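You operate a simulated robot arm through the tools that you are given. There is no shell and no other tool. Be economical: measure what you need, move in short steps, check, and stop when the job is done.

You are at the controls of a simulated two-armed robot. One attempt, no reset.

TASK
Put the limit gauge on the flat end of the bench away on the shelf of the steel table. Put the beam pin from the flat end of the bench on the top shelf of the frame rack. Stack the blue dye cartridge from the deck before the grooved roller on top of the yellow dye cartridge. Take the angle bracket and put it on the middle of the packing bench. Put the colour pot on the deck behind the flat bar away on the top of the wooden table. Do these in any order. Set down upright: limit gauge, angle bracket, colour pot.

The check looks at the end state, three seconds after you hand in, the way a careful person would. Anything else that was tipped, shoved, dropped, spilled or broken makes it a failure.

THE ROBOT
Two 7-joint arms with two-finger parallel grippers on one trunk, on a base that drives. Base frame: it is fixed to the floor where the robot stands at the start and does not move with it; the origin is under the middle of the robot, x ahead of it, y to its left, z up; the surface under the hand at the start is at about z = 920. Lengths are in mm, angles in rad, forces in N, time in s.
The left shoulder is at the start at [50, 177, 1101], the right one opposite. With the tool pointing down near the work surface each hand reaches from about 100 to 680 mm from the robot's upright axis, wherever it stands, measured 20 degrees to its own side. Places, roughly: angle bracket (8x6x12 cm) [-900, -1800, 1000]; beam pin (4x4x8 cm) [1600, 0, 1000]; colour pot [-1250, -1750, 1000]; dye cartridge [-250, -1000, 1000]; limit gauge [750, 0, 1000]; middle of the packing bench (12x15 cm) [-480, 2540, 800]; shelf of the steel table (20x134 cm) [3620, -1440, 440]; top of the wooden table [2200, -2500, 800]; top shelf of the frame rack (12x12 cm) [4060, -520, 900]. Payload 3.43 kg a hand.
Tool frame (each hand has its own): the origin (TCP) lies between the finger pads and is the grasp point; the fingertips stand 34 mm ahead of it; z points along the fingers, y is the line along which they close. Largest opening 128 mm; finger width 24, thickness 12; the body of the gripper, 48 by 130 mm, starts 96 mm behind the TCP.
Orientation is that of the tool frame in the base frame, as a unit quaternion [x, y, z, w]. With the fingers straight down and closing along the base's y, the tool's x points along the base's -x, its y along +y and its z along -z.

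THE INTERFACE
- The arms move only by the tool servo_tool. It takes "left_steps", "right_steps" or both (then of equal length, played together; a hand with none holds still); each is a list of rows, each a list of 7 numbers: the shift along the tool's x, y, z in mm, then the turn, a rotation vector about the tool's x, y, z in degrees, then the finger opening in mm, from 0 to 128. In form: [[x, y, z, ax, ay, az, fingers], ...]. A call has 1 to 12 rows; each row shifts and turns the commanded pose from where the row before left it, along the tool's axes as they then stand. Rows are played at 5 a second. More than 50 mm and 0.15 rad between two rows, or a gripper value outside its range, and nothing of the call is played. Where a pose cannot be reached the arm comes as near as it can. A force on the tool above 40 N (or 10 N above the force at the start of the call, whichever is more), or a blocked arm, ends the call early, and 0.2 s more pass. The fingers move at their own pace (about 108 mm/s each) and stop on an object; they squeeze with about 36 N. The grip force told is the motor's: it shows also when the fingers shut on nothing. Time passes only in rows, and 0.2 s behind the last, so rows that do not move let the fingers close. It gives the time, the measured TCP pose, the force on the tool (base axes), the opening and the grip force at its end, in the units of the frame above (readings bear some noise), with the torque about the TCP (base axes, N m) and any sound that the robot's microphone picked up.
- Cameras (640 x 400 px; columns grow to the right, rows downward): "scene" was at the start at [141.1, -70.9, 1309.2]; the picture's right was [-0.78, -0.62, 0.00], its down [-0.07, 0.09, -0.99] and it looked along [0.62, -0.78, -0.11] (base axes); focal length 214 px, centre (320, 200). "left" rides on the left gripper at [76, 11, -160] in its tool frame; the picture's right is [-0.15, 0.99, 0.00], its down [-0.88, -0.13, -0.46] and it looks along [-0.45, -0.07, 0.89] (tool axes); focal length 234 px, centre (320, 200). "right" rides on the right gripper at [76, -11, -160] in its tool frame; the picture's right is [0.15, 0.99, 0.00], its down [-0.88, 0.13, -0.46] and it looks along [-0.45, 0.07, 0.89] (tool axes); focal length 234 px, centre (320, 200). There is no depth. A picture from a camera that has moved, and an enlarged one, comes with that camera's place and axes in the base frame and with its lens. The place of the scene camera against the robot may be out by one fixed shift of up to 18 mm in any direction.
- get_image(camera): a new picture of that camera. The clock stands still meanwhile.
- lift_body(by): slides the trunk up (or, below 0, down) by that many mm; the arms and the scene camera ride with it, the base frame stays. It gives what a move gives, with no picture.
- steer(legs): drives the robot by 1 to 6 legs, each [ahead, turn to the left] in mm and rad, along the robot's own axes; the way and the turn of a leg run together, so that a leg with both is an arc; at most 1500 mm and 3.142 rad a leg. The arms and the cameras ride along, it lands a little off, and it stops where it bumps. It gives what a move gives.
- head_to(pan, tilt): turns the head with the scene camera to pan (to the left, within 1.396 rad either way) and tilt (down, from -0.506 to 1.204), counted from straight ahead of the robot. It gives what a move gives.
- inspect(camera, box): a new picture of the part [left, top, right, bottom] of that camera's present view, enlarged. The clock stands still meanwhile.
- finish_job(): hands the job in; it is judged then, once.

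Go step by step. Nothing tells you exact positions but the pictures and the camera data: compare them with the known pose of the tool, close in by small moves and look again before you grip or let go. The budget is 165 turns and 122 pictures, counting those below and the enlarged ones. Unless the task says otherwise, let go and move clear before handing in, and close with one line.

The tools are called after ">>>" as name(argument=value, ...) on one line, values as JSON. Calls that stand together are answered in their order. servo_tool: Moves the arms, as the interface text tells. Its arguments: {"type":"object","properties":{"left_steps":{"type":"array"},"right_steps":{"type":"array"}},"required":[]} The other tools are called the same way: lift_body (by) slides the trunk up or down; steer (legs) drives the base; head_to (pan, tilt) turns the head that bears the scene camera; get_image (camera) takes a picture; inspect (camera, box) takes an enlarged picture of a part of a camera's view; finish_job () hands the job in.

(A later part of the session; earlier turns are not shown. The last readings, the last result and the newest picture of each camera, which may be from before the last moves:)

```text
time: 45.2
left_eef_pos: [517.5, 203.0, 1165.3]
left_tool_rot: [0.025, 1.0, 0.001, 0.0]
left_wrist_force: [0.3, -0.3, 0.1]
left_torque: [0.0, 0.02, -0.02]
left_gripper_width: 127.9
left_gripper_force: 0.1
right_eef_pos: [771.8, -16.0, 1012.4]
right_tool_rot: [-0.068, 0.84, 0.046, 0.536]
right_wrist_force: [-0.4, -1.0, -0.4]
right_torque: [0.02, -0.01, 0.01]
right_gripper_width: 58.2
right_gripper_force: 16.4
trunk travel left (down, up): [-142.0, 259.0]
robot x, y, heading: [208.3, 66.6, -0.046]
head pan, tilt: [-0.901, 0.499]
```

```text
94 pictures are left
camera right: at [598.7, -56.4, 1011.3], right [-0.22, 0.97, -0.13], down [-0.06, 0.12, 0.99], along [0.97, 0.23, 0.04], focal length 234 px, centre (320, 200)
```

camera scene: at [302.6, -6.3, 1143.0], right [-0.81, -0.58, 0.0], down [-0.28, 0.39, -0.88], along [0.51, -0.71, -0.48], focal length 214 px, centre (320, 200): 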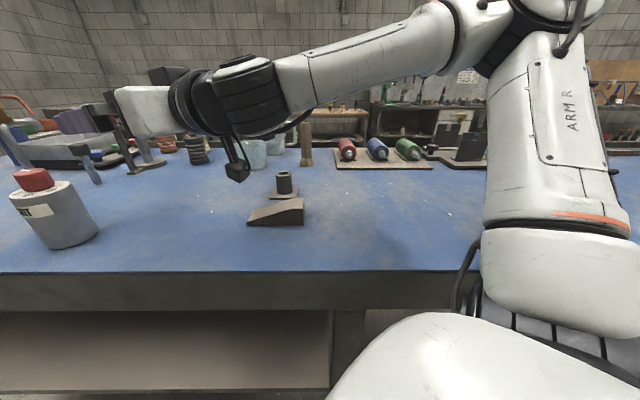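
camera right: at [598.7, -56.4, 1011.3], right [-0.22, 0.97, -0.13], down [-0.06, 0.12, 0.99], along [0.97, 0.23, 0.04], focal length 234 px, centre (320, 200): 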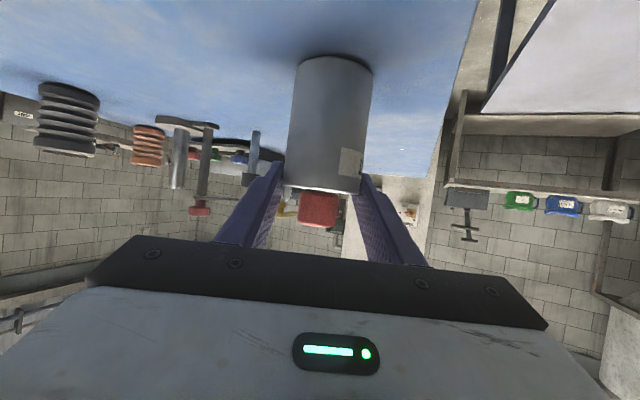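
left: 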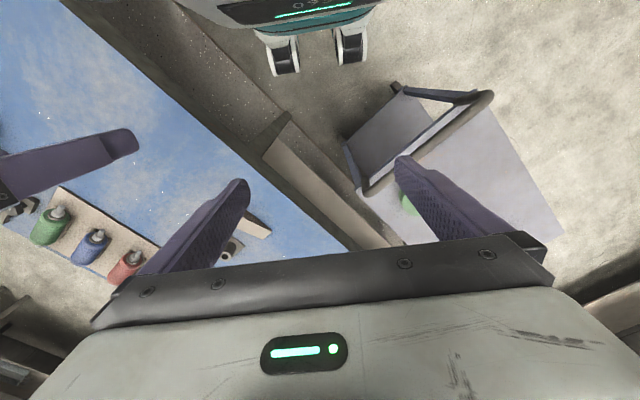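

The hand slid up without the gauge: grip force depends on the commanded opening. I re-lower, and squeeze fully.

>>> servo_tool(right_steps=[[0, 0, 0, 0, 0, 0, 80], [13, 0, 6, 0, 0, 0, 80], [14, 0, 6.5, 0, 0, 0, 80], [0, 0, 0, 0, 0, 0, 40], [0, 0, 0, 0, 0, 0, 0], [0, 0, 0, 0, 0, 0, 0], [0, 0, 0, 0, 0, 0, 0], [-9, 0, -4, 0, 0, 0, 0], [-18, 0, -8.5, 0, 0, 0, 0]])

>>> get_image(camera="right")

```text
time: 47.2
left_eef_pos: [517.6, 202.1, 1165.9]
left_tool_rot: [0.025, 1.0, 0.0, 0.0]
left_wrist_force: [0.1, -0.9, -0.7]
left_torque: [-0.03, 0.01, -0.03]
left_gripper_width: 128.1
left_gripper_force: 0.0
right_eef_pos: [770.8, -16.1, 1010.9]
right_tool_rot: [-0.069, 0.84, 0.046, 0.537]
right_wrist_force: [-0.3, 0.1, -1.7]
right_torque: [-0.05, 0.01, 0.03]
right_gripper_width: 58.2
right_gripper_force: 36.2
trunk travel left (down, up): [-142.0, 259.0]
robot x, y, heading: [206.3, 68.1, -0.048]
head pan, tilt: [-0.901, 0.499]
```

```text
93 pictures are left
camera right: at [598.0, -56.0, 1009.3], right [-0.22, 0.97, -0.13], down [-0.06, 0.12, 0.99], along [0.97, 0.23, 0.03], focal length 234 px, centre (320, 200)
```

right: 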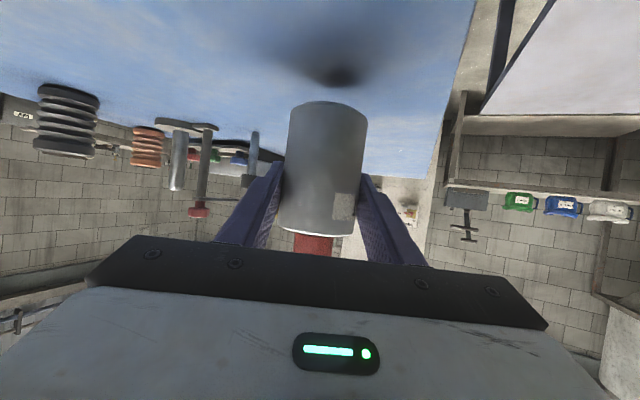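

Gauge is lifted (shadow detached). Raise, retract the hand, and raise the trunk for driving.

>>> servo_tool(right_steps=[[-27, 0, -12.7, 0, 0, 0, 0], [-27, 0, -12.7, 0, 0, 0, 0], [-27, 0, -12.7, 0, 0, 0, 0], [14, -22, -30, 0, 0, 0, 0], [14, -22, -30, 0, 0, 0, 0], [14, -22, -30, 0, 0, 0, 0], [14, -22, -30, 0, 0, 0, 0], [14, -22, -30, 0, 0, 0, 0], [14, -22, -30, 0, 0, 0, 0]])

>>> lift_body(by=130)

>>> steer(legs=[[-250, 0], [0, 1.3]])

>>> head_to(pan=-0.5, tilt=0.5)

>>> get_image(camera="scene")

```text
time: 49.2
left_eef_pos: [517.2, 203.0, 1166.7]
left_tool_rot: [0.025, 1.0, 0.0, 0.0]
left_wrist_force: [-0.3, 1.0, 0.1]
left_torque: [0.02, -0.02, 0.04]
left_gripper_width: 127.9
left_gripper_force: 0.1
right_eef_pos: [596.7, -190.9, 1088.8]
right_tool_rot: [-0.068, 0.841, 0.045, 0.535]
right_wrist_force: [0.3, -0.9, -1.5]
right_torque: [-0.01, -0.01, 0.02]
right_gripper_width: 58.4
right_gripper_force: 36.2
right hand out of reach, approached as far as the arm can: row 1, 2
trunk travel left (down, up): [-142.0, 259.0]
robot x, y, heading: [202.8, 66.4, -0.052]
head pan, tilt: [-0.901, 0.499]
```

```text
time: 50.8
left_eef_pos: [518.6, 202.7, 1296.9]
left_tool_rot: [0.025, 1.0, 0.0, 0.0]
left_wrist_force: [-0.2, 0.1, -0.2]
left_torque: [0.0, 0.0, -0.01]
left_gripper_width: 128.0
left_gripper_force: 0.1
right_eef_pos: [597.4, -190.7, 1218.3]
right_tool_rot: [-0.068, 0.84, 0.046, 0.536]
right_wrist_force: [-1.2, -0.5, -1.4]
right_torque: [0.0, 0.01, -0.02]
right_gripper_width: 58.2
right_gripper_force: 36.0
trunk travel left (down, up): [-272.0, 129.0]
robot x, y, heading: [205.2, 70.4, -0.047]
head pan, tilt: [-0.901, 0.499]
```

```text
time: 55.9
left_eef_pos: [-103.0, 417.7, 1297.8]
left_tool_rot: [-0.595, 0.804, -0.001, 0.001]
left_wrist_force: [0.4, 0.8, -1.0]
left_torque: [-0.01, 0.02, -0.03]
left_gripper_width: 128.2
left_gripper_force: 0.0
right_eef_pos: [297.4, 398.3, 1219.2]
right_tool_rot: [-0.57, 0.622, 0.365, 0.395]
right_wrist_force: [-0.9, -0.3, -0.9]
right_torque: [0.01, -0.01, 0.0]
right_gripper_width: 58.2
right_gripper_force: 36.4
trunk travel left (down, up): [-272.0, 129.0]
robot x, y, heading: [-49.8, 81.6, 1.274]
head pan, tilt: [-0.901, 0.499]
```

```text
time: 56.7
left_eef_pos: [-102.2, 417.6, 1296.8]
left_tool_rot: [-0.595, 0.804, 0.0, 0.0]
left_wrist_force: [-0.1, -0.1, -0.8]
left_torque: [-0.02, -0.01, -0.01]
left_gripper_width: 128.2
left_gripper_force: 0.1
right_eef_pos: [298.5, 398.7, 1220.1]
right_tool_rot: [-0.569, 0.622, 0.365, 0.395]
right_wrist_force: [-0.7, 0.9, -1.6]
right_torque: [-0.01, -0.01, -0.03]
right_gripper_width: 58.3
right_gripper_force: 35.5
trunk travel left (down, up): [-272.0, 129.0]
robot x, y, heading: [-50.0, 81.4, 1.278]
head pan, tilt: [-0.499, 0.499]
```

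```text
92 pictures are left
camera scene: at [50.4, 211.9, 1273.0], right [0.7, -0.71, 0.0], down [-0.34, -0.34, -0.88], along [0.63, 0.61, -0.48], focal length 214 px, centre (320, 200)
```

scene: 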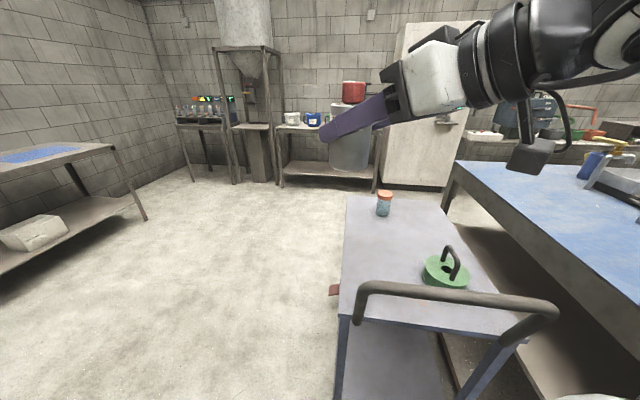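

Free floor to the left of the cart. Drive around it, parallel to the bench, toward its flat end.

>>> steer(legs=[[0, 0.3], [560, 0], [0, -1.017], [1500, 0]])

>>> head_to(pan=-0.9, tilt=0.5)

>>> get_image(camera="scene")

>>> head_to(pan=0.2, tilt=0.5)

>>> get_image(camera="scene")

```text
time: 66.9
left_eef_pos: [668.1, 1263.3, 1296.1]
left_tool_rot: [-0.276, 0.961, -0.001, 0.0]
left_wrist_force: [0.1, 0.8, -1.0]
left_torque: [-0.06, 0.03, 0.01]
left_gripper_width: 128.1
left_gripper_force: 0.1
right_eef_pos: [957.5, 986.3, 1218.6]
right_tool_rot: [-0.316, 0.782, 0.203, 0.497]
right_wrist_force: [-0.1, 0.3, -1.7]
right_torque: [-0.01, 0.01, -0.03]
right_gripper_width: 58.3
right_gripper_force: 36.5
trunk travel left (down, up): [-272.0, 129.0]
robot x, y, heading: [484.9, 974.1, 0.558]
head pan, tilt: [-0.499, 0.499]
stopped in leg 4: the robot was blocked; the commanded pose is now the measured one
```

```text
time: 67.7
left_eef_pos: [666.5, 1262.2, 1297.0]
left_tool_rot: [-0.275, 0.961, 0.001, 0.001]
left_wrist_force: [0.2, 0.7, -0.3]
left_torque: [-0.03, -0.01, -0.03]
left_gripper_width: 127.8
left_gripper_force: 0.0
right_eef_pos: [955.6, 985.7, 1220.0]
right_tool_rot: [-0.317, 0.78, 0.205, 0.499]
right_wrist_force: [-0.3, -0.2, -1.4]
right_torque: [0.01, 0.03, 0.0]
right_gripper_width: 57.9
right_gripper_force: 36.1
trunk travel left (down, up): [-272.0, 129.0]
robot x, y, heading: [482.5, 971.3, 0.56]
head pan, tilt: [-0.901, 0.499]
```

```text
91 pictures are left
camera scene: at [644.8, 980.4, 1273.0], right [-0.33, -0.94, 0.0], down [-0.45, 0.16, -0.88], along [0.83, -0.29, -0.48], focal length 214 px, centre (320, 200)
```

scene: 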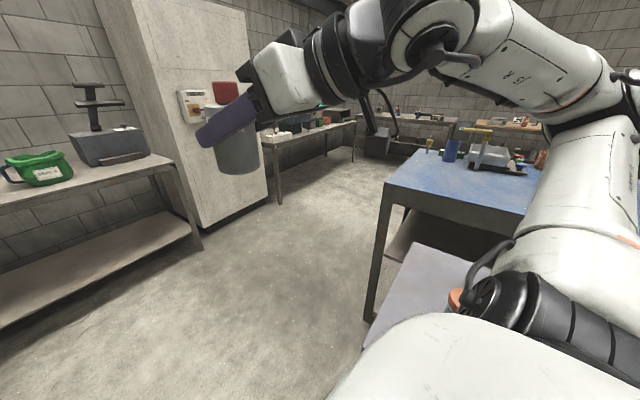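

```text
time: 69.1
left_eef_pos: [666.6, 1262.6, 1296.6]
left_tool_rot: [-0.275, 0.961, 0.0, 0.002]
left_wrist_force: [-0.2, 0.0, -0.2]
left_torque: [0.01, -0.04, -0.01]
left_gripper_width: 127.8
left_gripper_force: 0.0
right_eef_pos: [957.2, 985.3, 1219.5]
right_tool_rot: [-0.316, 0.781, 0.204, 0.499]
right_wrist_force: [0.4, 0.2, -1.1]
right_torque: [-0.01, 0.0, -0.03]
right_gripper_width: 57.8
right_gripper_force: 36.3
trunk travel left (down, up): [-272.0, 129.0]
robot x, y, heading: [488.4, 973.2, 0.563]
head pan, tilt: [0.201, 0.499]
```

```text
90 pictures are left
camera scene: at [625.0, 1073.4, 1273.0], right [0.69, -0.72, 0.0], down [-0.35, -0.33, -0.88], along [0.64, 0.6, -0.48], focal length 214 px, centre (320, 200)
```

scene: 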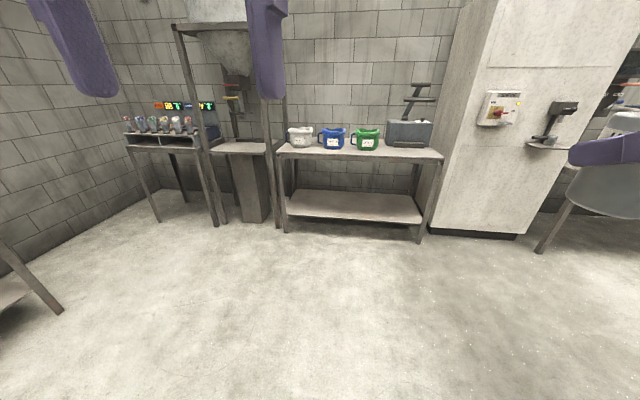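

The robot was blocked, apparently by something low. Look down around the front.

>>> head_to(pan=-0.4, tilt=1.1)

>>> get_image(camera="scene")

>>> get_image(camera="left")

>>> get_image(camera="right")

```text
time: 70.1
left_eef_pos: [666.1, 1261.6, 1297.4]
left_tool_rot: [-0.276, 0.961, 0.0, 0.002]
left_wrist_force: [0.9, 1.1, -0.3]
left_torque: [0.02, -0.01, -0.03]
left_gripper_width: 128.1
left_gripper_force: 0.1
right_eef_pos: [956.2, 985.0, 1220.3]
right_tool_rot: [-0.315, 0.781, 0.203, 0.499]
right_wrist_force: [-0.6, 1.2, -1.2]
right_torque: [0.0, 0.0, 0.03]
right_gripper_width: 58.3
right_gripper_force: 35.7
trunk travel left (down, up): [-272.0, 129.0]
robot x, y, heading: [488.1, 969.9, 0.561]
head pan, tilt: [-0.4, 1.1]
```

```text
89 pictures are left
camera scene: at [621.4, 1020.9, 1225.4], right [0.16, -0.99, 0.0], down [-0.88, -0.14, -0.45], along [0.45, 0.07, -0.89], focal length 214 px, centre (320, 200)
```

scene: 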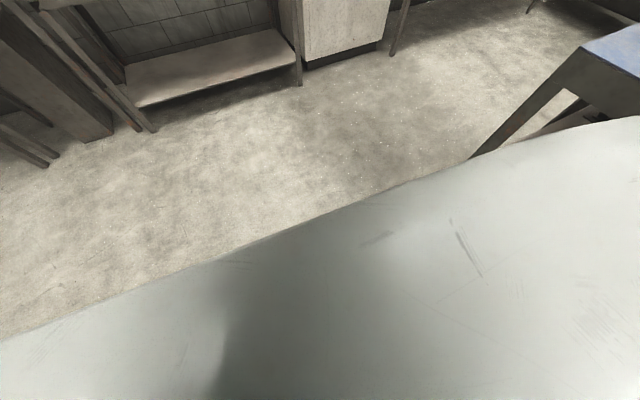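

```text
88 pictures are left
camera left: at [595.6, 1231.1, 1456.0], right [-0.4, 0.92, 0.0], down [0.81, 0.36, 0.46], along [0.42, 0.18, -0.89], focal length 234 px, centre (320, 200)
```

left: 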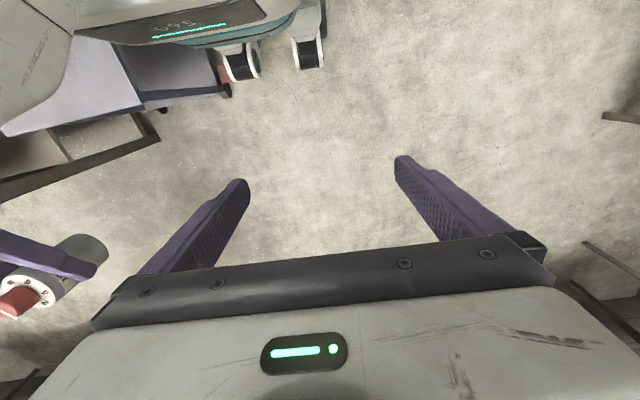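

```text
87 pictures are left
camera right: at [837.0, 854.7, 1218.9], right [-0.73, 0.67, -0.13], down [-0.12, 0.06, 0.99], along [0.67, 0.74, 0.04], focal length 234 px, centre (320, 200)
```

right: 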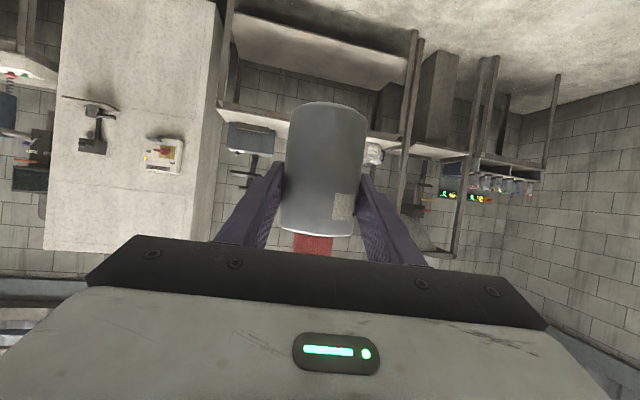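

The right caster touched a small red part sticking out from the cart. Back off, swing wider to the left, and go on.

>>> steer(legs=[[-150, 0], [0, 0.5], [420, 0], [0, -0.5], [800, 0]])

>>> head_to(pan=-1.39, tilt=0.5)

>>> get_image(camera="scene")

>>> get_image(camera="left")

```text
time: 80.4
left_eef_pos: [1427.4, 1986.2, 1296.1]
left_tool_rot: [-0.279, 0.96, 0.001, 0.001]
left_wrist_force: [0.6, -0.5, 0.2]
left_torque: [-0.04, 0.02, 0.01]
left_gripper_width: 128.0
left_gripper_force: 0.0
right_eef_pos: [1719.9, 1711.2, 1219.5]
right_tool_rot: [-0.319, 0.78, 0.205, 0.497]
right_wrist_force: [0.0, -0.9, -1.3]
right_torque: [0.01, 0.02, -0.01]
right_gripper_width: 58.2
right_gripper_force: 36.0
trunk travel left (down, up): [-272.0, 129.0]
robot x, y, heading: [1250.9, 1692.2, 0.567]
head pan, tilt: [-0.4, 1.1]
```

```text
time: 81.7
left_eef_pos: [1427.4, 1984.4, 1297.3]
left_tool_rot: [-0.279, 0.96, 0.001, 0.001]
left_wrist_force: [-0.2, 0.7, 0.3]
left_torque: [0.03, -0.02, 0.01]
left_gripper_width: 127.7
left_gripper_force: 0.1
right_eef_pos: [1719.9, 1710.2, 1220.3]
right_tool_rot: [-0.32, 0.779, 0.206, 0.498]
right_wrist_force: [-0.9, -0.2, -2.0]
right_torque: [-0.05, -0.02, 0.01]
right_gripper_width: 58.1
right_gripper_force: 35.8
trunk travel left (down, up): [-272.0, 129.0]
robot x, y, heading: [1250.4, 1693.9, 0.566]
head pan, tilt: [-1.389, 0.499]
```

```text
86 pictures are left
camera scene: at [1384.4, 1666.3, 1273.0], right [-0.73, -0.68, 0.0], down [-0.33, 0.35, -0.88], along [0.6, -0.64, -0.48], focal length 214 px, centre (320, 200)
```

scene: 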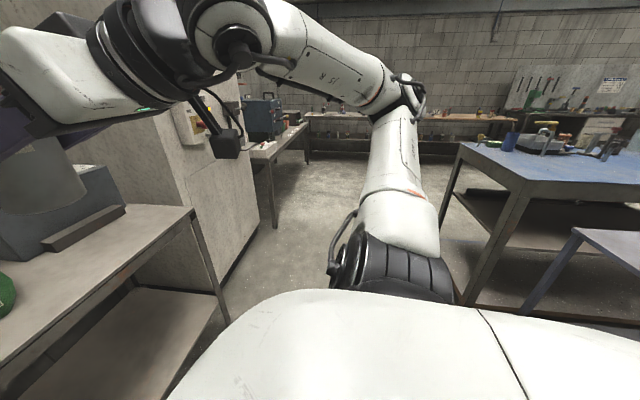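

```text
85 pictures are left
camera left: at [1357.1, 1953.6, 1456.1], right [-0.41, 0.91, 0.0], down [0.81, 0.36, 0.46], along [0.42, 0.19, -0.89], focal length 234 px, centre (320, 200)
```

left: 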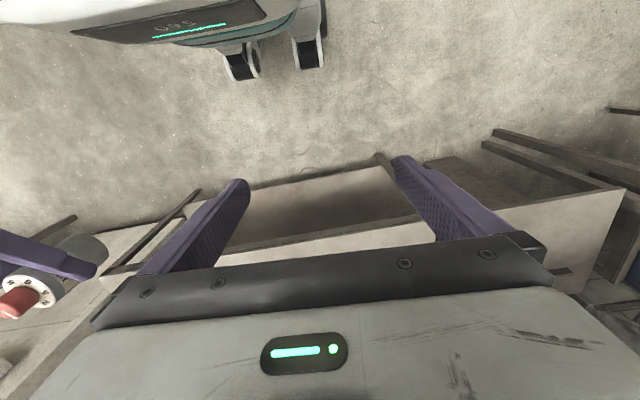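

Now at the end of the bench. Zoom in on its end.

>>> inspect(camera="scene", box=[440, 100, 640, 225])

```text
3.20 times, centred on (540, 162) of scene
camera zoom: at [1384.4, 1666.3, 1273.0], right [-0.73, -0.68, 0.0], down [-0.33, 0.35, -0.88], along [0.6, -0.64, -0.48], focal length 686 px, centre (-384, 320)
```

zoom: 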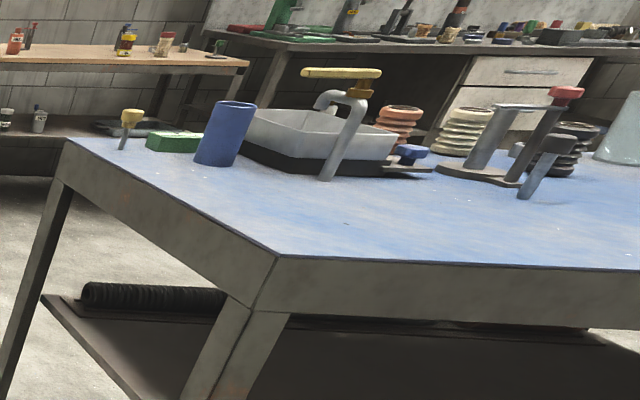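

The beam pin is the yellow-headed peg near the far corner (~(1578,12)). Drive along the bench end and turn to face it.

>>> steer(legs=[[0, -1.575], [1470, 0], [0, -1.4]])

>>> head_to(pan=0.0, tilt=0.6)

>>> get_image(camera="scene")

```text
time: 96.2
left_eef_pos: [1834.4, 128.5, 1297.2]
left_tool_rot: [0.941, 0.34, -0.002, 0.001]
left_wrist_force: [0.1, 0.2, 0.1]
left_torque: [0.01, 0.02, 0.01]
left_gripper_width: 127.9
left_gripper_force: 0.0
right_eef_pos: [1509.5, 362.2, 1220.1]
right_tool_rot: [0.758, 0.368, -0.484, 0.236]
right_wrist_force: [0.2, -0.1, -1.4]
right_torque: [-0.03, 0.01, 0.03]
right_gripper_width: 58.3
right_gripper_force: 35.9
trunk travel left (down, up): [-272.0, 129.0]
robot x, y, heading: [1972.8, 442.0, -2.447]
head pan, tilt: [-1.389, 0.499]
```

```text
time: 97.8
left_eef_pos: [1834.3, 128.5, 1297.2]
left_tool_rot: [0.941, 0.339, -0.001, 0.001]
left_wrist_force: [-0.2, 0.1, -0.4]
left_torque: [0.01, -0.03, -0.01]
left_gripper_width: 127.9
left_gripper_force: 0.1
right_eef_pos: [1509.5, 363.4, 1220.7]
right_tool_rot: [0.758, 0.368, -0.484, 0.236]
right_wrist_force: [-0.4, 0.5, -1.2]
right_torque: [0.03, -0.01, 0.0]
right_gripper_width: 58.3
right_gripper_force: 36.1
trunk travel left (down, up): [-272.0, 129.0]
robot x, y, heading: [1973.8, 439.1, -2.444]
head pan, tilt: [0.0, 0.6]
```

```text
83 pictures are left
camera scene: at [1865.4, 339.1, 1263.9], right [-0.64, 0.77, 0.0], down [0.43, 0.36, -0.83], along [-0.63, -0.53, -0.56], focal length 214 px, centre (320, 200)
```

scene: 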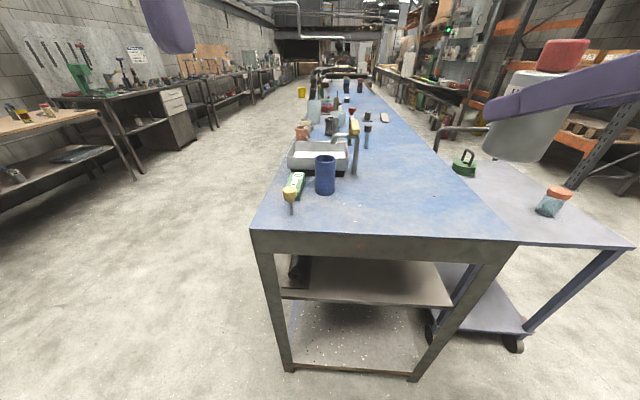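

Clear view: pin at the bench corner ≈(1573,-6). Drive 60 closer and bring the left hand above it.

>>> steer(legs=[[60, 0]])

>>> servo_tool(left_steps=[[-28.4, -8, 22.5, 0, 0, 0, 128], [-28.4, -8, 22.5, 0, 0, 0, 128], [-28.4, -8, 22.5, 0, 0, 0, 128], [-28.4, -8, 22.5, 0, 0, 0, 128], [-28.4, -8, 22.5, 0, 0, 0, 128], [-28.4, -8, 22.5, 0, 0, 0, 128], [-28.4, -8, 22.5, 0, 0, 0, 128]])

>>> get_image(camera="left")

>>> inspect(camera="scene", box=[240, 150, 360, 225])

```text
time: 98.8
left_eef_pos: [1788.3, 89.7, 1296.5]
left_tool_rot: [0.941, 0.34, -0.001, 0.0]
left_wrist_force: [0.1, -0.3, 0.2]
left_torque: [0.0, 0.03, 0.03]
left_gripper_width: 127.9
left_gripper_force: 0.1
right_eef_pos: [1463.2, 324.6, 1219.3]
right_tool_rot: [0.758, 0.368, -0.484, 0.236]
right_wrist_force: [-0.7, -0.4, -0.8]
right_torque: [-0.03, -0.03, -0.01]
right_gripper_width: 58.4
right_gripper_force: 35.7
trunk travel left (down, up): [-272.0, 129.0]
robot x, y, heading: [1930.0, 400.9, -2.444]
head pan, tilt: [0.0, 0.6]
```

```text
time: 100.3
left_eef_pos: [1597.9, 7.3, 1139.2]
left_tool_rot: [0.941, 0.339, -0.001, 0.001]
left_wrist_force: [-0.4, -0.3, 0.2]
left_torque: [-0.04, 0.02, 0.0]
left_gripper_width: 128.2
left_gripper_force: 0.0
right_eef_pos: [1464.5, 325.9, 1219.1]
right_tool_rot: [0.758, 0.368, -0.484, 0.237]
right_wrist_force: [0.0, 0.5, -1.6]
right_torque: [0.01, -0.04, 0.03]
right_gripper_width: 58.0
right_gripper_force: 36.0
trunk travel left (down, up): [-272.0, 129.0]
robot x, y, heading: [1927.1, 404.2, -2.449]
head pan, tilt: [0.0, 0.6]
```

```text
82 pictures are left
camera left: at [1664.8, 46.7, 1299.0], right [0.52, -0.85, 0.0], down [-0.76, -0.46, 0.46], along [-0.39, -0.24, -0.89], focal length 234 px, centre (320, 200)
```

left: 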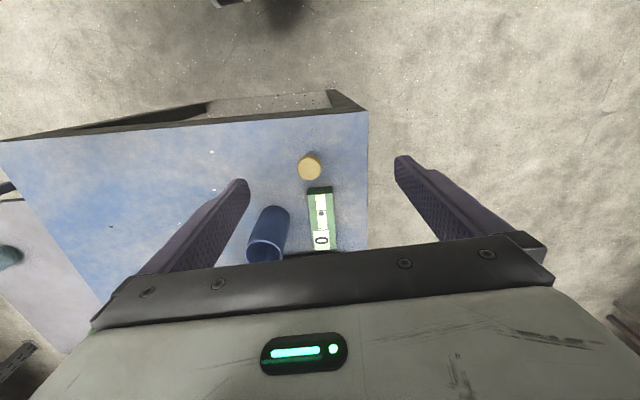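

```text
5.33 times, centred on (300, 188) of scene
camera zoom: at [1819.6, 301.2, 1263.8], right [-0.64, 0.77, 0.0], down [0.43, 0.36, -0.82], along [-0.63, -0.53, -0.57], focal length 1144 px, centre (427, 267)
```

zoom: 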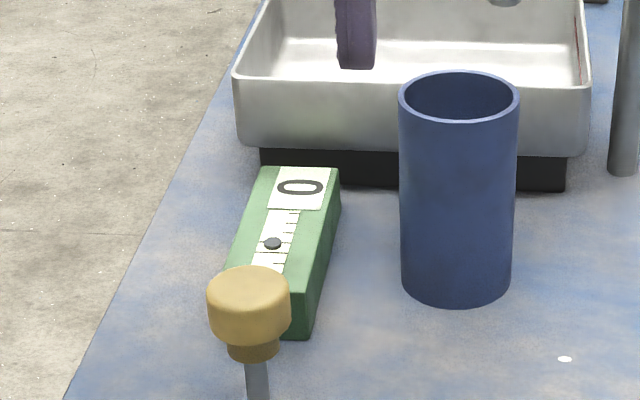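

Pin's brass head is ~25/20 mm off laterally. Move above and down, check.

>>> servo_tool(left_steps=[[-12, -10, 20, 0, 0, 0, 90], [-13, -10, 35, 0, 0, 0, 90], [0, 0, 35, 0, 0, 0, 90]])

>>> get_image(camera="left")

```text
time: 101.2
left_eef_pos: [1568.4, 6.7, 1050.5]
left_tool_rot: [0.941, 0.34, -0.001, -0.001]
left_wrist_force: [0.3, 0.1, 0.2]
left_torque: [0.01, -0.02, -0.02]
left_gripper_width: 89.9
left_gripper_force: 0.1
right_eef_pos: [1464.0, 325.0, 1221.8]
right_tool_rot: [0.758, 0.368, -0.484, 0.236]
right_wrist_force: [-0.3, 0.2, -1.0]
right_torque: [0.03, 0.02, -0.01]
right_gripper_width: 58.2
right_gripper_force: 36.2
trunk travel left (down, up): [-272.0, 129.0]
robot x, y, heading: [1927.3, 398.3, -2.449]
head pan, tilt: [0.0, 0.6]
```

```text
80 pictures are left
camera left: at [1634.6, 46.9, 1208.5], right [0.52, -0.85, 0.0], down [-0.76, -0.46, 0.46], along [-0.39, -0.24, -0.89], focal length 234 px, centre (320, 200)
```

left: 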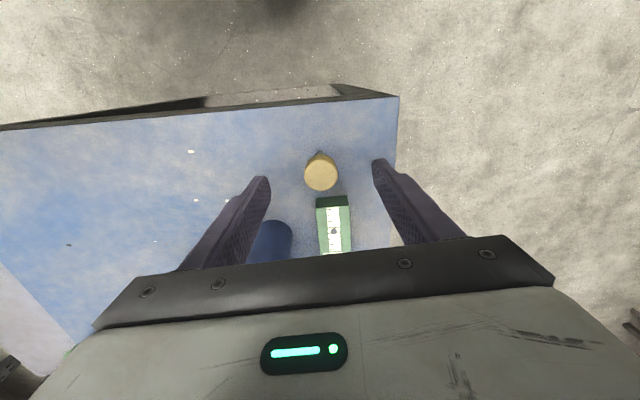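

Well aligned. Lower to head height and close.

>>> servo_tool(left_steps=[[-4, 0, 33, 0, 0, 0, 90], [0, 0, 33, 0, 0, 0, 90], [0, 0, 0, 0, 0, 0, 40], [0, 0, 0, 0, 0, 0, 0], [0, 0, 0, 0, 0, 0, 0], [0, 0, 0, 0, 0, 0, 0], [0, 0, -25, 0, 0, 0, 0]])

>>> get_image(camera="left")

```text
time: 102.8
left_eef_pos: [1563.8, 5.6, 1010.0]
left_tool_rot: [0.941, 0.339, -0.002, 0.001]
left_wrist_force: [-0.8, 0.3, -0.5]
left_torque: [0.02, 0.0, 0.01]
left_gripper_width: 32.8
left_gripper_force: 35.9
right_eef_pos: [1464.1, 326.5, 1219.7]
right_tool_rot: [0.758, 0.368, -0.483, 0.237]
right_wrist_force: [-0.8, -0.1, -1.8]
right_torque: [0.0, -0.01, 0.02]
right_gripper_width: 58.3
right_gripper_force: 36.0
trunk travel left (down, up): [-272.0, 129.0]
robot x, y, heading: [1925.3, 404.8, -2.445]
head pan, tilt: [0.0, 0.6]
```

```text
79 pictures are left
camera left: at [1630.6, 45.7, 1168.2], right [0.52, -0.85, 0.0], down [-0.76, -0.46, 0.46], along [-0.39, -0.24, -0.89], focal length 234 px, centre (320, 200)
```

left: 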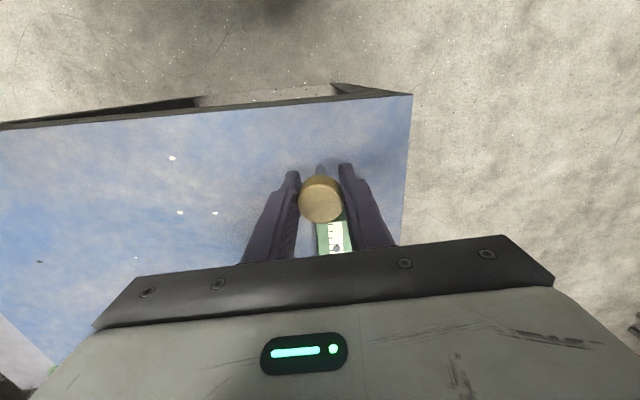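

Pin is held. Lift and retract, then turn toward the rack/steel table area and look.

>>> servo_tool(left_steps=[[0, 0, -45, 0, 0, 0, 0], [0, 0, -45, 0, 0, 0, 0], [0, 0, -45, 0, 0, 0, 0], [20, 0, -40, 0, 0, 0, 0], [30, 0, -35, 0, 0, 0, 0], [40, 0, 0, 0, 0, 0, 0], [45, 0, 0, 0, 0, 0, 0], [45, 0, 0, 0, 0, 0, 0]])

>>> steer(legs=[[-150, 0], [0, 2.0]])

>>> head_to(pan=0.0, tilt=0.4)

>>> get_image(camera="scene")

```text
time: 104.5
left_eef_pos: [1703.5, 115.3, 1216.1]
left_tool_rot: [0.94, 0.34, -0.003, 0.0]
left_wrist_force: [0.2, -0.8, -0.6]
left_torque: [-0.01, -0.01, 0.02]
left_gripper_width: 32.7
left_gripper_force: 35.7
right_eef_pos: [1465.3, 324.7, 1220.4]
right_tool_rot: [0.758, 0.369, -0.483, 0.236]
right_wrist_force: [0.0, -0.2, -2.3]
right_torque: [0.03, -0.06, 0.01]
right_gripper_width: 58.1
right_gripper_force: 36.1
trunk travel left (down, up): [-272.0, 129.0]
robot x, y, heading: [1930.4, 398.6, -2.444]
head pan, tilt: [0.0, 0.6]
```

```text
time: 110.7
left_eef_pos: [2399.6, 410.1, 1216.1]
left_tool_rot: [0.226, 0.974, 0.0, 0.002]
left_wrist_force: [0.7, 0.2, -0.9]
left_torque: [0.0, 0.0, -0.01]
left_gripper_width: 32.7
left_gripper_force: 36.2
right_eef_pos: [2303.9, 106.9, 1220.9]
right_tool_rot: [0.104, 0.836, -0.065, 0.534]
right_wrist_force: [-0.2, -0.2, -1.8]
right_torque: [0.02, -0.03, 0.0]
right_gripper_width: 58.2
right_gripper_force: 35.8
trunk travel left (down, up): [-272.0, 129.0]
robot x, y, heading: [2048.0, 499.0, -0.458]
head pan, tilt: [0.0, 0.6]
```

```text
time: 111.4
left_eef_pos: [2399.3, 409.5, 1216.5]
left_tool_rot: [0.228, 0.974, -0.001, 0.002]
left_wrist_force: [-1.0, -1.0, -0.2]
left_torque: [0.0, 0.0, 0.02]
left_gripper_width: 33.1
left_gripper_force: 36.0
right_eef_pos: [2305.4, 107.9, 1220.2]
right_tool_rot: [0.103, 0.836, -0.064, 0.534]
right_wrist_force: [-0.4, 0.2, -1.1]
right_torque: [-0.01, -0.02, -0.02]
right_gripper_width: 57.8
right_gripper_force: 36.0
trunk travel left (down, up): [-272.0, 129.0]
robot x, y, heading: [2044.8, 500.7, -0.45]
head pan, tilt: [0.0, 0.4]
```

```text
78 pictures are left
camera scene: at [2205.9, 429.1, 1282.1], right [-0.44, -0.9, 0.0], down [-0.35, 0.17, -0.92], along [0.83, -0.41, -0.39], focal length 214 px, centre (320, 200)
```

scene: 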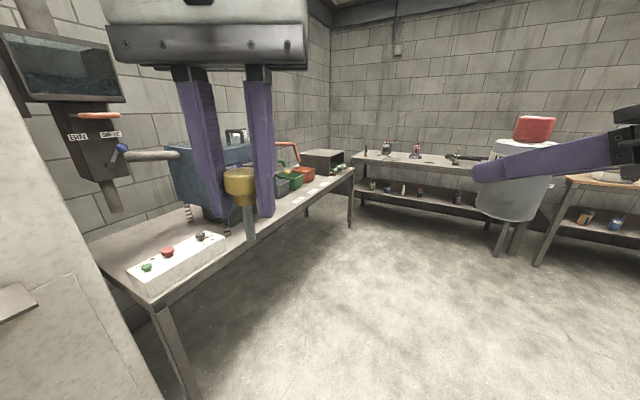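

The frame rack appears to be the dark box at the end of the left table. Zoom on it and the steel table.

>>> inspect(camera="scene", box=[276, 130, 372, 190])

>>> inspect(camera="scene", box=[340, 130, 500, 230])

```text
6.67 times, centred on (324, 160) of scene
camera zoom: at [2205.9, 429.1, 1282.1], right [-0.44, -0.9, 0.0], down [-0.35, 0.17, -0.92], along [0.83, -0.41, -0.39], focal length 1430 px, centre (293, 467)
```

zoom: 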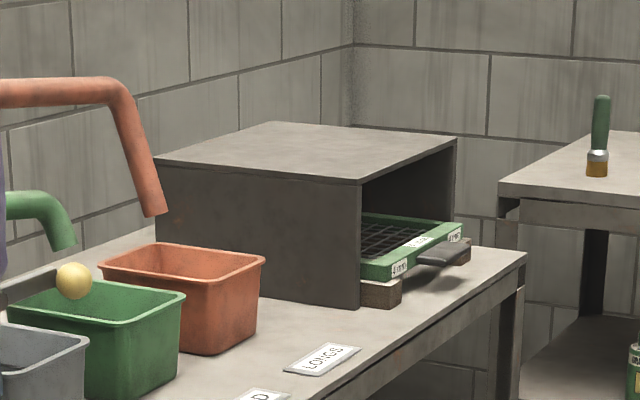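

```text
4.00 times, centred on (420, 180) of scene
camera zoom: at [2205.9, 429.1, 1282.1], right [-0.44, -0.9, 0.0], down [-0.35, 0.17, -0.92], along [0.83, -0.41, -0.39], focal length 858 px, centre (-80, 280)
```

zoom: 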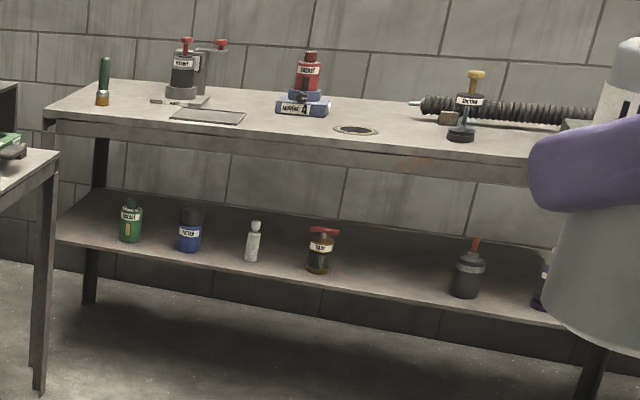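

The rack's roof (z≈900) centre matches (4060,-520), and the steel shelf has a free gap around (3470,-1530). Drive down the aisle, then turn toward the rack.

>>> steer(legs=[[0, -0.56], [1500, 0], [420, 0], [0, 1.571], [350, 0]])

>>> head_to(pan=0.0, tilt=0.7)

>>> get_image(camera="scene")

```text
time: 128.3
left_eef_pos: [3626.5, -667.1, 1216.6]
left_tool_rot: [-0.282, 0.959, 0.0, 0.001]
left_wrist_force: [0.5, -0.3, -0.4]
left_torque: [-0.02, 0.04, 0.04]
left_gripper_width: 32.7
left_gripper_force: 36.1
right_eef_pos: [3838.3, -904.5, 1220.1]
right_tool_rot: [-0.321, 0.78, 0.206, 0.497]
right_wrist_force: [-0.1, 0.9, -2.0]
right_torque: [-0.04, -0.01, 0.0]
right_gripper_width: 58.0
right_gripper_force: 35.7
trunk travel left (down, up): [-272.0, 129.0]
robot x, y, heading: [3367.1, -923.3, 0.572]
head pan, tilt: [0.0, 0.4]
```

```text
time: 129.1
left_eef_pos: [3626.4, -666.9, 1217.3]
left_tool_rot: [-0.282, 0.959, 0.0, 0.001]
left_wrist_force: [0.3, 0.2, 0.0]
left_torque: [0.0, -0.01, -0.01]
left_gripper_width: 32.6
left_gripper_force: 36.0
right_eef_pos: [3836.9, -904.9, 1219.7]
right_tool_rot: [-0.322, 0.779, 0.207, 0.497]
right_wrist_force: [0.4, 1.0, -2.1]
right_torque: [0.04, 0.0, -0.01]
right_gripper_width: 58.1
right_gripper_force: 36.1
trunk travel left (down, up): [-272.0, 129.0]
robot x, y, heading: [3368.3, -928.3, 0.577]
head pan, tilt: [0.0, 0.7]
```

```text
75 pictures are left
camera scene: at [3512.0, -838.8, 1255.4], right [0.54, -0.84, 0.0], down [-0.54, -0.35, -0.77], along [0.64, 0.42, -0.64], focal length 214 px, centre (320, 200)
```

scene: 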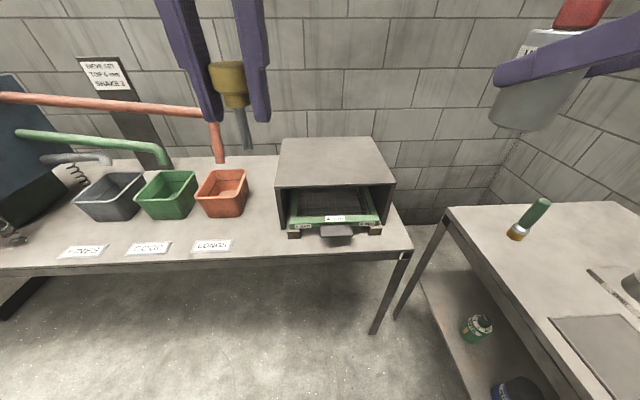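

Roof centre at about (4056,-526). Drive 220 ahead, turn slightly right, then extend the left hand.

>>> steer(legs=[[220, 0], [0, -0.25]])

>>> servo_tool(left_steps=[[-42, 5, 0, 0, 0, 0, 0], [-42, 5, 0, 0, 0, 0, 0], [-42, 5, 0, 0, 0, 0, 0], [-42, 5, 0, 0, 0, 0, 0], [-38, 0, 0, 0, 0, 0, 0], [0, 0, 45, 0, 0, 0, 0], [0, 0, 45, 0, 0, 0, 0], [0, 0, 30, 0, 0, 0, 0]])

>>> get_image(camera="left")

>>> get_image(camera="scene")

```text
time: 131.7
left_eef_pos: [3866.8, -622.6, 1217.6]
left_tool_rot: [-0.159, 0.987, 0.001, 0.001]
left_wrist_force: [0.0, -1.2, -0.3]
left_torque: [-0.02, 0.04, 0.02]
left_gripper_width: 32.8
left_gripper_force: 36.2
right_eef_pos: [4012.4, -904.7, 1220.4]
right_tool_rot: [-0.222, 0.813, 0.143, 0.518]
right_wrist_force: [-0.4, 0.5, -1.6]
right_torque: [0.01, 0.02, 0.03]
right_gripper_width: 58.2
right_gripper_force: 35.9
trunk travel left (down, up): [-272.0, 129.0]
robot x, y, heading: [3554.9, -803.7, 0.321]
head pan, tilt: [0.0, 0.7]
```

```text
time: 133.5
left_eef_pos: [4024.5, -544.1, 1092.4]
left_tool_rot: [-0.159, 0.987, -0.001, 0.003]
left_wrist_force: [-0.1, 0.7, -0.8]
left_torque: [0.03, 0.0, 0.02]
left_gripper_width: 32.7
left_gripper_force: 36.0
left hand out of reach, approached as far as the arm can: row 4, 5
right_eef_pos: [4011.9, -903.1, 1220.9]
right_tool_rot: [-0.221, 0.814, 0.142, 0.519]
right_wrist_force: [0.6, 0.6, -1.8]
right_torque: [-0.03, 0.04, 0.0]
right_gripper_width: 58.0
right_gripper_force: 35.8
trunk travel left (down, up): [-272.0, 129.0]
robot x, y, heading: [3547.2, -808.0, 0.324]
head pan, tilt: [0.0, 0.7]
```

```text
74 pictures are left
camera left: at [3948.5, -558.2, 1251.7], right [-0.17, 0.98, 0.0], down [0.87, 0.15, 0.46], along [0.45, 0.08, -0.89], focal length 234 px, centre (320, 200)
```

left: 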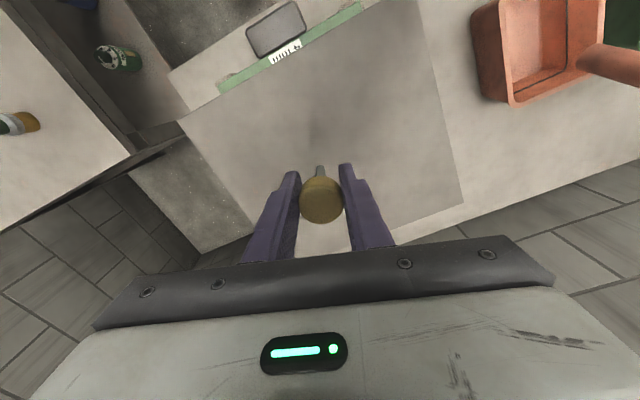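

```text
73 pictures are left
camera scene: at [3713.7, -754.8, 1255.3], right [0.32, -0.95, 0.0], down [-0.61, -0.2, -0.76], along [0.73, 0.24, -0.64], focal length 214 px, centre (320, 200)
```

scene: 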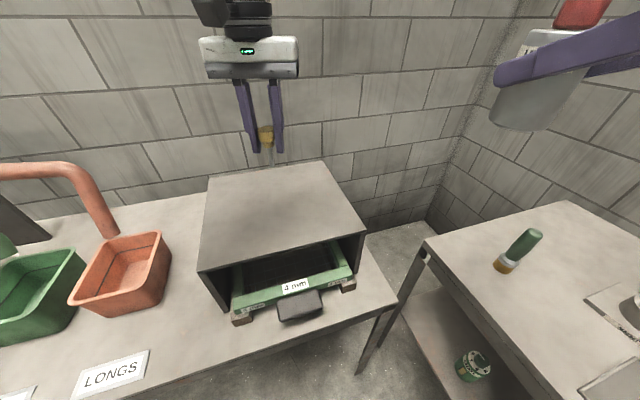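

Roof centre is (4063,-516); hand is short by ~45 mm. Drive 40 ahead, then lower.

>>> steer(legs=[[42, 0]])

>>> servo_tool(left_steps=[[0, 0, 40, 0, 0, 0, 0], [0, 0, 40, 0, 0, 0, 0], [0, 0, 28, 0, 0, 0, 0]])

>>> get_image(camera="left")

>>> head_to(pan=0.35, tilt=0.5)

>>> inspect(camera="scene", box=[240, 100, 400, 200])

```text
time: 134.4
left_eef_pos: [4064.7, -530.3, 1092.5]
left_tool_rot: [-0.16, 0.987, 0.0, 0.001]
left_wrist_force: [-0.3, -0.5, -1.6]
left_torque: [0.0, 0.02, -0.02]
left_gripper_width: 32.7
left_gripper_force: 36.5
right_eef_pos: [4053.4, -890.3, 1219.5]
right_tool_rot: [-0.221, 0.814, 0.142, 0.518]
right_wrist_force: [0.9, -0.3, -1.6]
right_torque: [0.0, 0.02, -0.04]
right_gripper_width: 58.5
right_gripper_force: 35.2
trunk travel left (down, up): [-272.0, 129.0]
robot x, y, heading: [3595.4, -792.8, 0.328]
head pan, tilt: [0.0, 0.7]
```

```text
time: 135.2
left_eef_pos: [4065.8, -532.7, 984.4]
left_tool_rot: [-0.16, 0.987, -0.001, 0.003]
left_wrist_force: [0.4, -0.6, -1.2]
left_torque: [-0.01, 0.05, -0.02]
left_gripper_width: 32.6
left_gripper_force: 35.8
right_eef_pos: [4052.0, -890.8, 1219.1]
right_tool_rot: [-0.222, 0.813, 0.143, 0.519]
right_wrist_force: [1.0, -0.7, -1.8]
right_torque: [-0.06, 0.02, -0.03]
right_gripper_width: 58.2
right_gripper_force: 35.9
trunk travel left (down, up): [-272.0, 129.0]
robot x, y, heading: [3591.2, -792.4, 0.324]
head pan, tilt: [0.0, 0.7]
```

```text
72 pictures are left
camera left: at [3989.4, -545.5, 1144.1], right [-0.17, 0.98, 0.0], down [0.88, 0.15, 0.46], along [0.45, 0.08, -0.89], focal length 234 px, centre (320, 200)
```

left: 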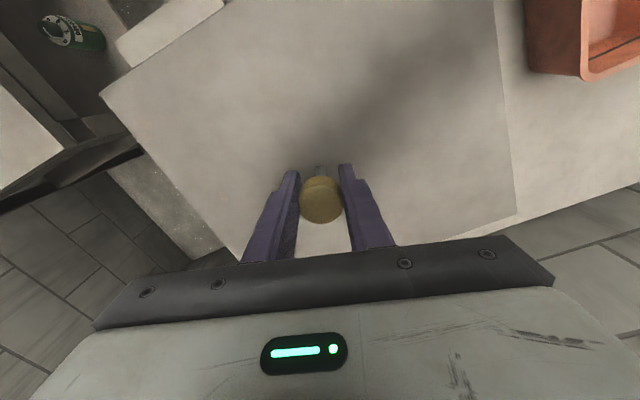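

```text
time: 136.0
left_eef_pos: [4064.3, -533.3, 985.6]
left_tool_rot: [-0.159, 0.987, 0.001, 0.002]
left_wrist_force: [0.9, 0.1, -0.1]
left_torque: [0.01, -0.01, -0.02]
left_gripper_width: 32.7
left_gripper_force: 36.6
right_eef_pos: [4052.9, -889.8, 1220.4]
right_tool_rot: [-0.22, 0.814, 0.141, 0.519]
right_wrist_force: [-0.6, 0.3, -1.4]
right_torque: [-0.01, 0.01, 0.0]
right_gripper_width: 58.3
right_gripper_force: 36.4
trunk travel left (down, up): [-272.0, 129.0]
robot x, y, heading: [3591.9, -792.2, 0.324]
head pan, tilt: [0.351, 0.499]
```

```text
4.00 times, centred on (320, 150) of scene
camera zoom: at [3744.2, -711.7, 1273.0], right [0.62, -0.78, 0.0], down [-0.38, -0.3, -0.88], along [0.69, 0.55, -0.48], focal length 858 px, centre (320, 400)
```

zoom: 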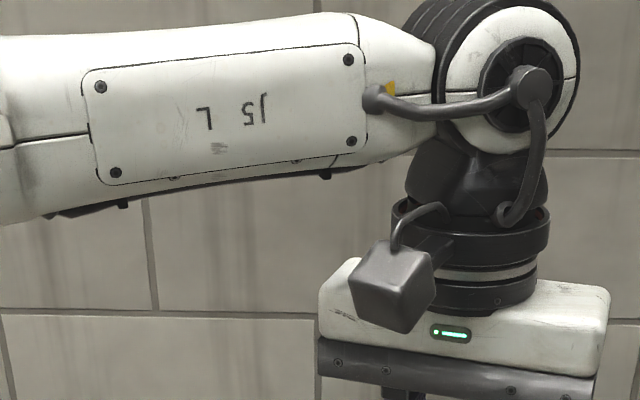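

Lower to just above contact and look at the gap.

>>> servo_tool(left_steps=[[0, 0, 10, 0, 0, 0, 0], [0, 0, 6, 0, 0, 0, 0]])

>>> inspect(camera="scene", box=[260, 180, 420, 280])

```text
time: 136.6
left_eef_pos: [4066.1, -532.5, 968.8]
left_tool_rot: [-0.16, 0.987, 0.001, 0.002]
left_wrist_force: [-0.2, 0.1, 0.6]
left_torque: [-0.01, -0.02, 0.02]
left_gripper_width: 32.8
left_gripper_force: 35.7
right_eef_pos: [4052.7, -889.2, 1220.6]
right_tool_rot: [-0.22, 0.814, 0.141, 0.519]
right_wrist_force: [-0.3, -0.5, -1.7]
right_torque: [0.0, 0.0, -0.02]
right_gripper_width: 58.3
right_gripper_force: 36.1
trunk travel left (down, up): [-272.0, 129.0]
robot x, y, heading: [3588.8, -789.4, 0.323]
head pan, tilt: [0.351, 0.499]
```

```text
4.00 times, centred on (340, 230) of scene
camera zoom: at [3744.2, -711.6, 1273.0], right [0.62, -0.78, 0.0], down [-0.37, -0.3, -0.88], along [0.69, 0.55, -0.48], focal length 858 px, centre (240, 80)
```

zoom: 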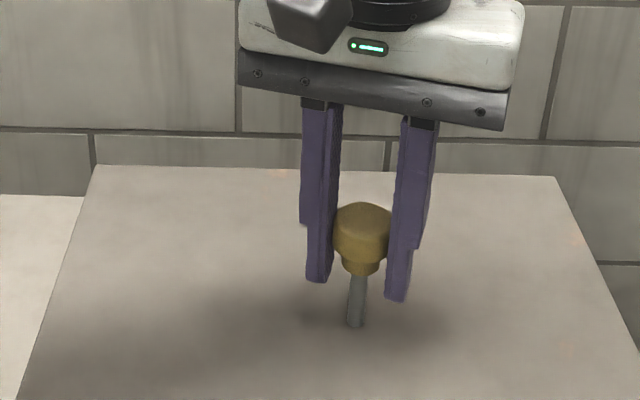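

Nearly touching. Lower in tiny steps watching the force.

>>> servo_tool(left_steps=[[0, 0, 2, 0, 0, 0, 0], [0, 0, 1.5, 0, 0, 0, 0]])

>>> servo_tool(left_steps=[[0, 0, 1.5, 0, 0, 0, 0]])

>>> inspect(camera="scene", box=[310, 220, 390, 270])

```text
time: 137.2
left_eef_pos: [4064.6, -533.3, 965.1]
left_tool_rot: [-0.159, 0.987, 0.001, 0.001]
left_wrist_force: [0.0, 0.7, -0.4]
left_torque: [0.01, -0.02, 0.03]
left_gripper_width: 33.0
left_gripper_force: 36.3
right_eef_pos: [4051.6, -891.5, 1220.5]
right_tool_rot: [-0.221, 0.814, 0.142, 0.518]
right_wrist_force: [-0.1, -0.5, -0.8]
right_torque: [0.0, -0.03, 0.0]
right_gripper_width: 58.2
right_gripper_force: 36.4
trunk travel left (down, up): [-272.0, 129.0]
robot x, y, heading: [3589.0, -791.9, 0.322]
head pan, tilt: [0.351, 0.499]
```

```text
time: 137.6
left_eef_pos: [4063.9, -531.9, 965.2]
left_tool_rot: [-0.16, 0.987, -0.001, 0.003]
left_wrist_force: [0.7, 0.5, 5.2]
left_torque: [0.01, -0.04, 0.01]
left_gripper_width: 32.6
left_gripper_force: 36.5
right_eef_pos: [4052.3, -890.5, 1221.0]
right_tool_rot: [-0.222, 0.813, 0.143, 0.518]
right_wrist_force: [-0.3, 0.3, -1.2]
right_torque: [-0.04, 0.01, 0.01]
right_gripper_width: 58.3
right_gripper_force: 36.1
trunk travel left (down, up): [-272.0, 129.0]
robot x, y, heading: [3593.5, -791.0, 0.317]
head pan, tilt: [0.351, 0.499]
```

```text
8.00 times, centred on (350, 245) of scene
camera zoom: at [3743.8, -711.8, 1273.2], right [0.62, -0.78, 0.0], down [-0.37, -0.3, -0.88], along [0.69, 0.55, -0.48], focal length 1716 px, centre (80, -160)
```

zoom: 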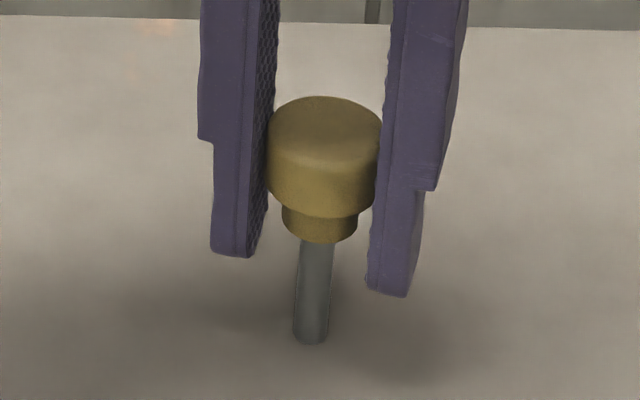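

Contact felt (5 N). Open slowly and rise.

>>> servo_tool(left_steps=[[0, 0, 0, 0, 0, 0, 34], [0, 0, 0, 0, 0, 0, 40], [0, 0, 0, 0, 0, 0, 55], [0, 0, 0, 0, 0, 0, 80], [0, 0, -20, 0, 0, 0, 90], [0, 0, -40, 0, 0, 0, 90], [0, 0, -40, 0, 0, 0, 90], [0, 0, -45, 0, 0, 0, 90], [0, 0, -45, 0, 0, 0, 90], [30, 0, -30, 0, 0, 0, 90], [45, 0, 0, 0, 0, 0, 90], [45, 0, 0, 0, 0, 0, 90]])

>>> inspect(camera="scene", box=[260, 180, 420, 280])

```text
time: 140.2
left_eef_pos: [3947.8, -570.2, 1185.2]
left_tool_rot: [-0.159, 0.987, 0.0, 0.002]
left_wrist_force: [0.3, -0.5, -0.2]
left_torque: [-0.03, 0.03, 0.0]
left_gripper_width: 89.9
left_gripper_force: 0.0
right_eef_pos: [4052.2, -890.2, 1219.8]
right_tool_rot: [-0.222, 0.813, 0.143, 0.519]
right_wrist_force: [-0.2, 0.1, -1.9]
right_torque: [0.01, 0.0, -0.01]
right_gripper_width: 58.1
right_gripper_force: 35.9
trunk travel left (down, up): [-272.0, 129.0]
robot x, y, heading: [3594.5, -791.1, 0.321]
head pan, tilt: [0.351, 0.499]
```

```text
4.00 times, centred on (340, 230) of scene
camera zoom: at [3743.6, -711.8, 1273.2], right [0.62, -0.78, 0.0], down [-0.37, -0.3, -0.88], along [0.69, 0.55, -0.48], focal length 858 px, centre (240, 80)
```

zoom: 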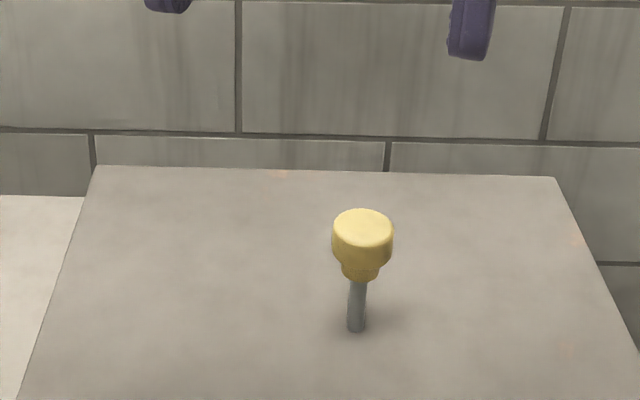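

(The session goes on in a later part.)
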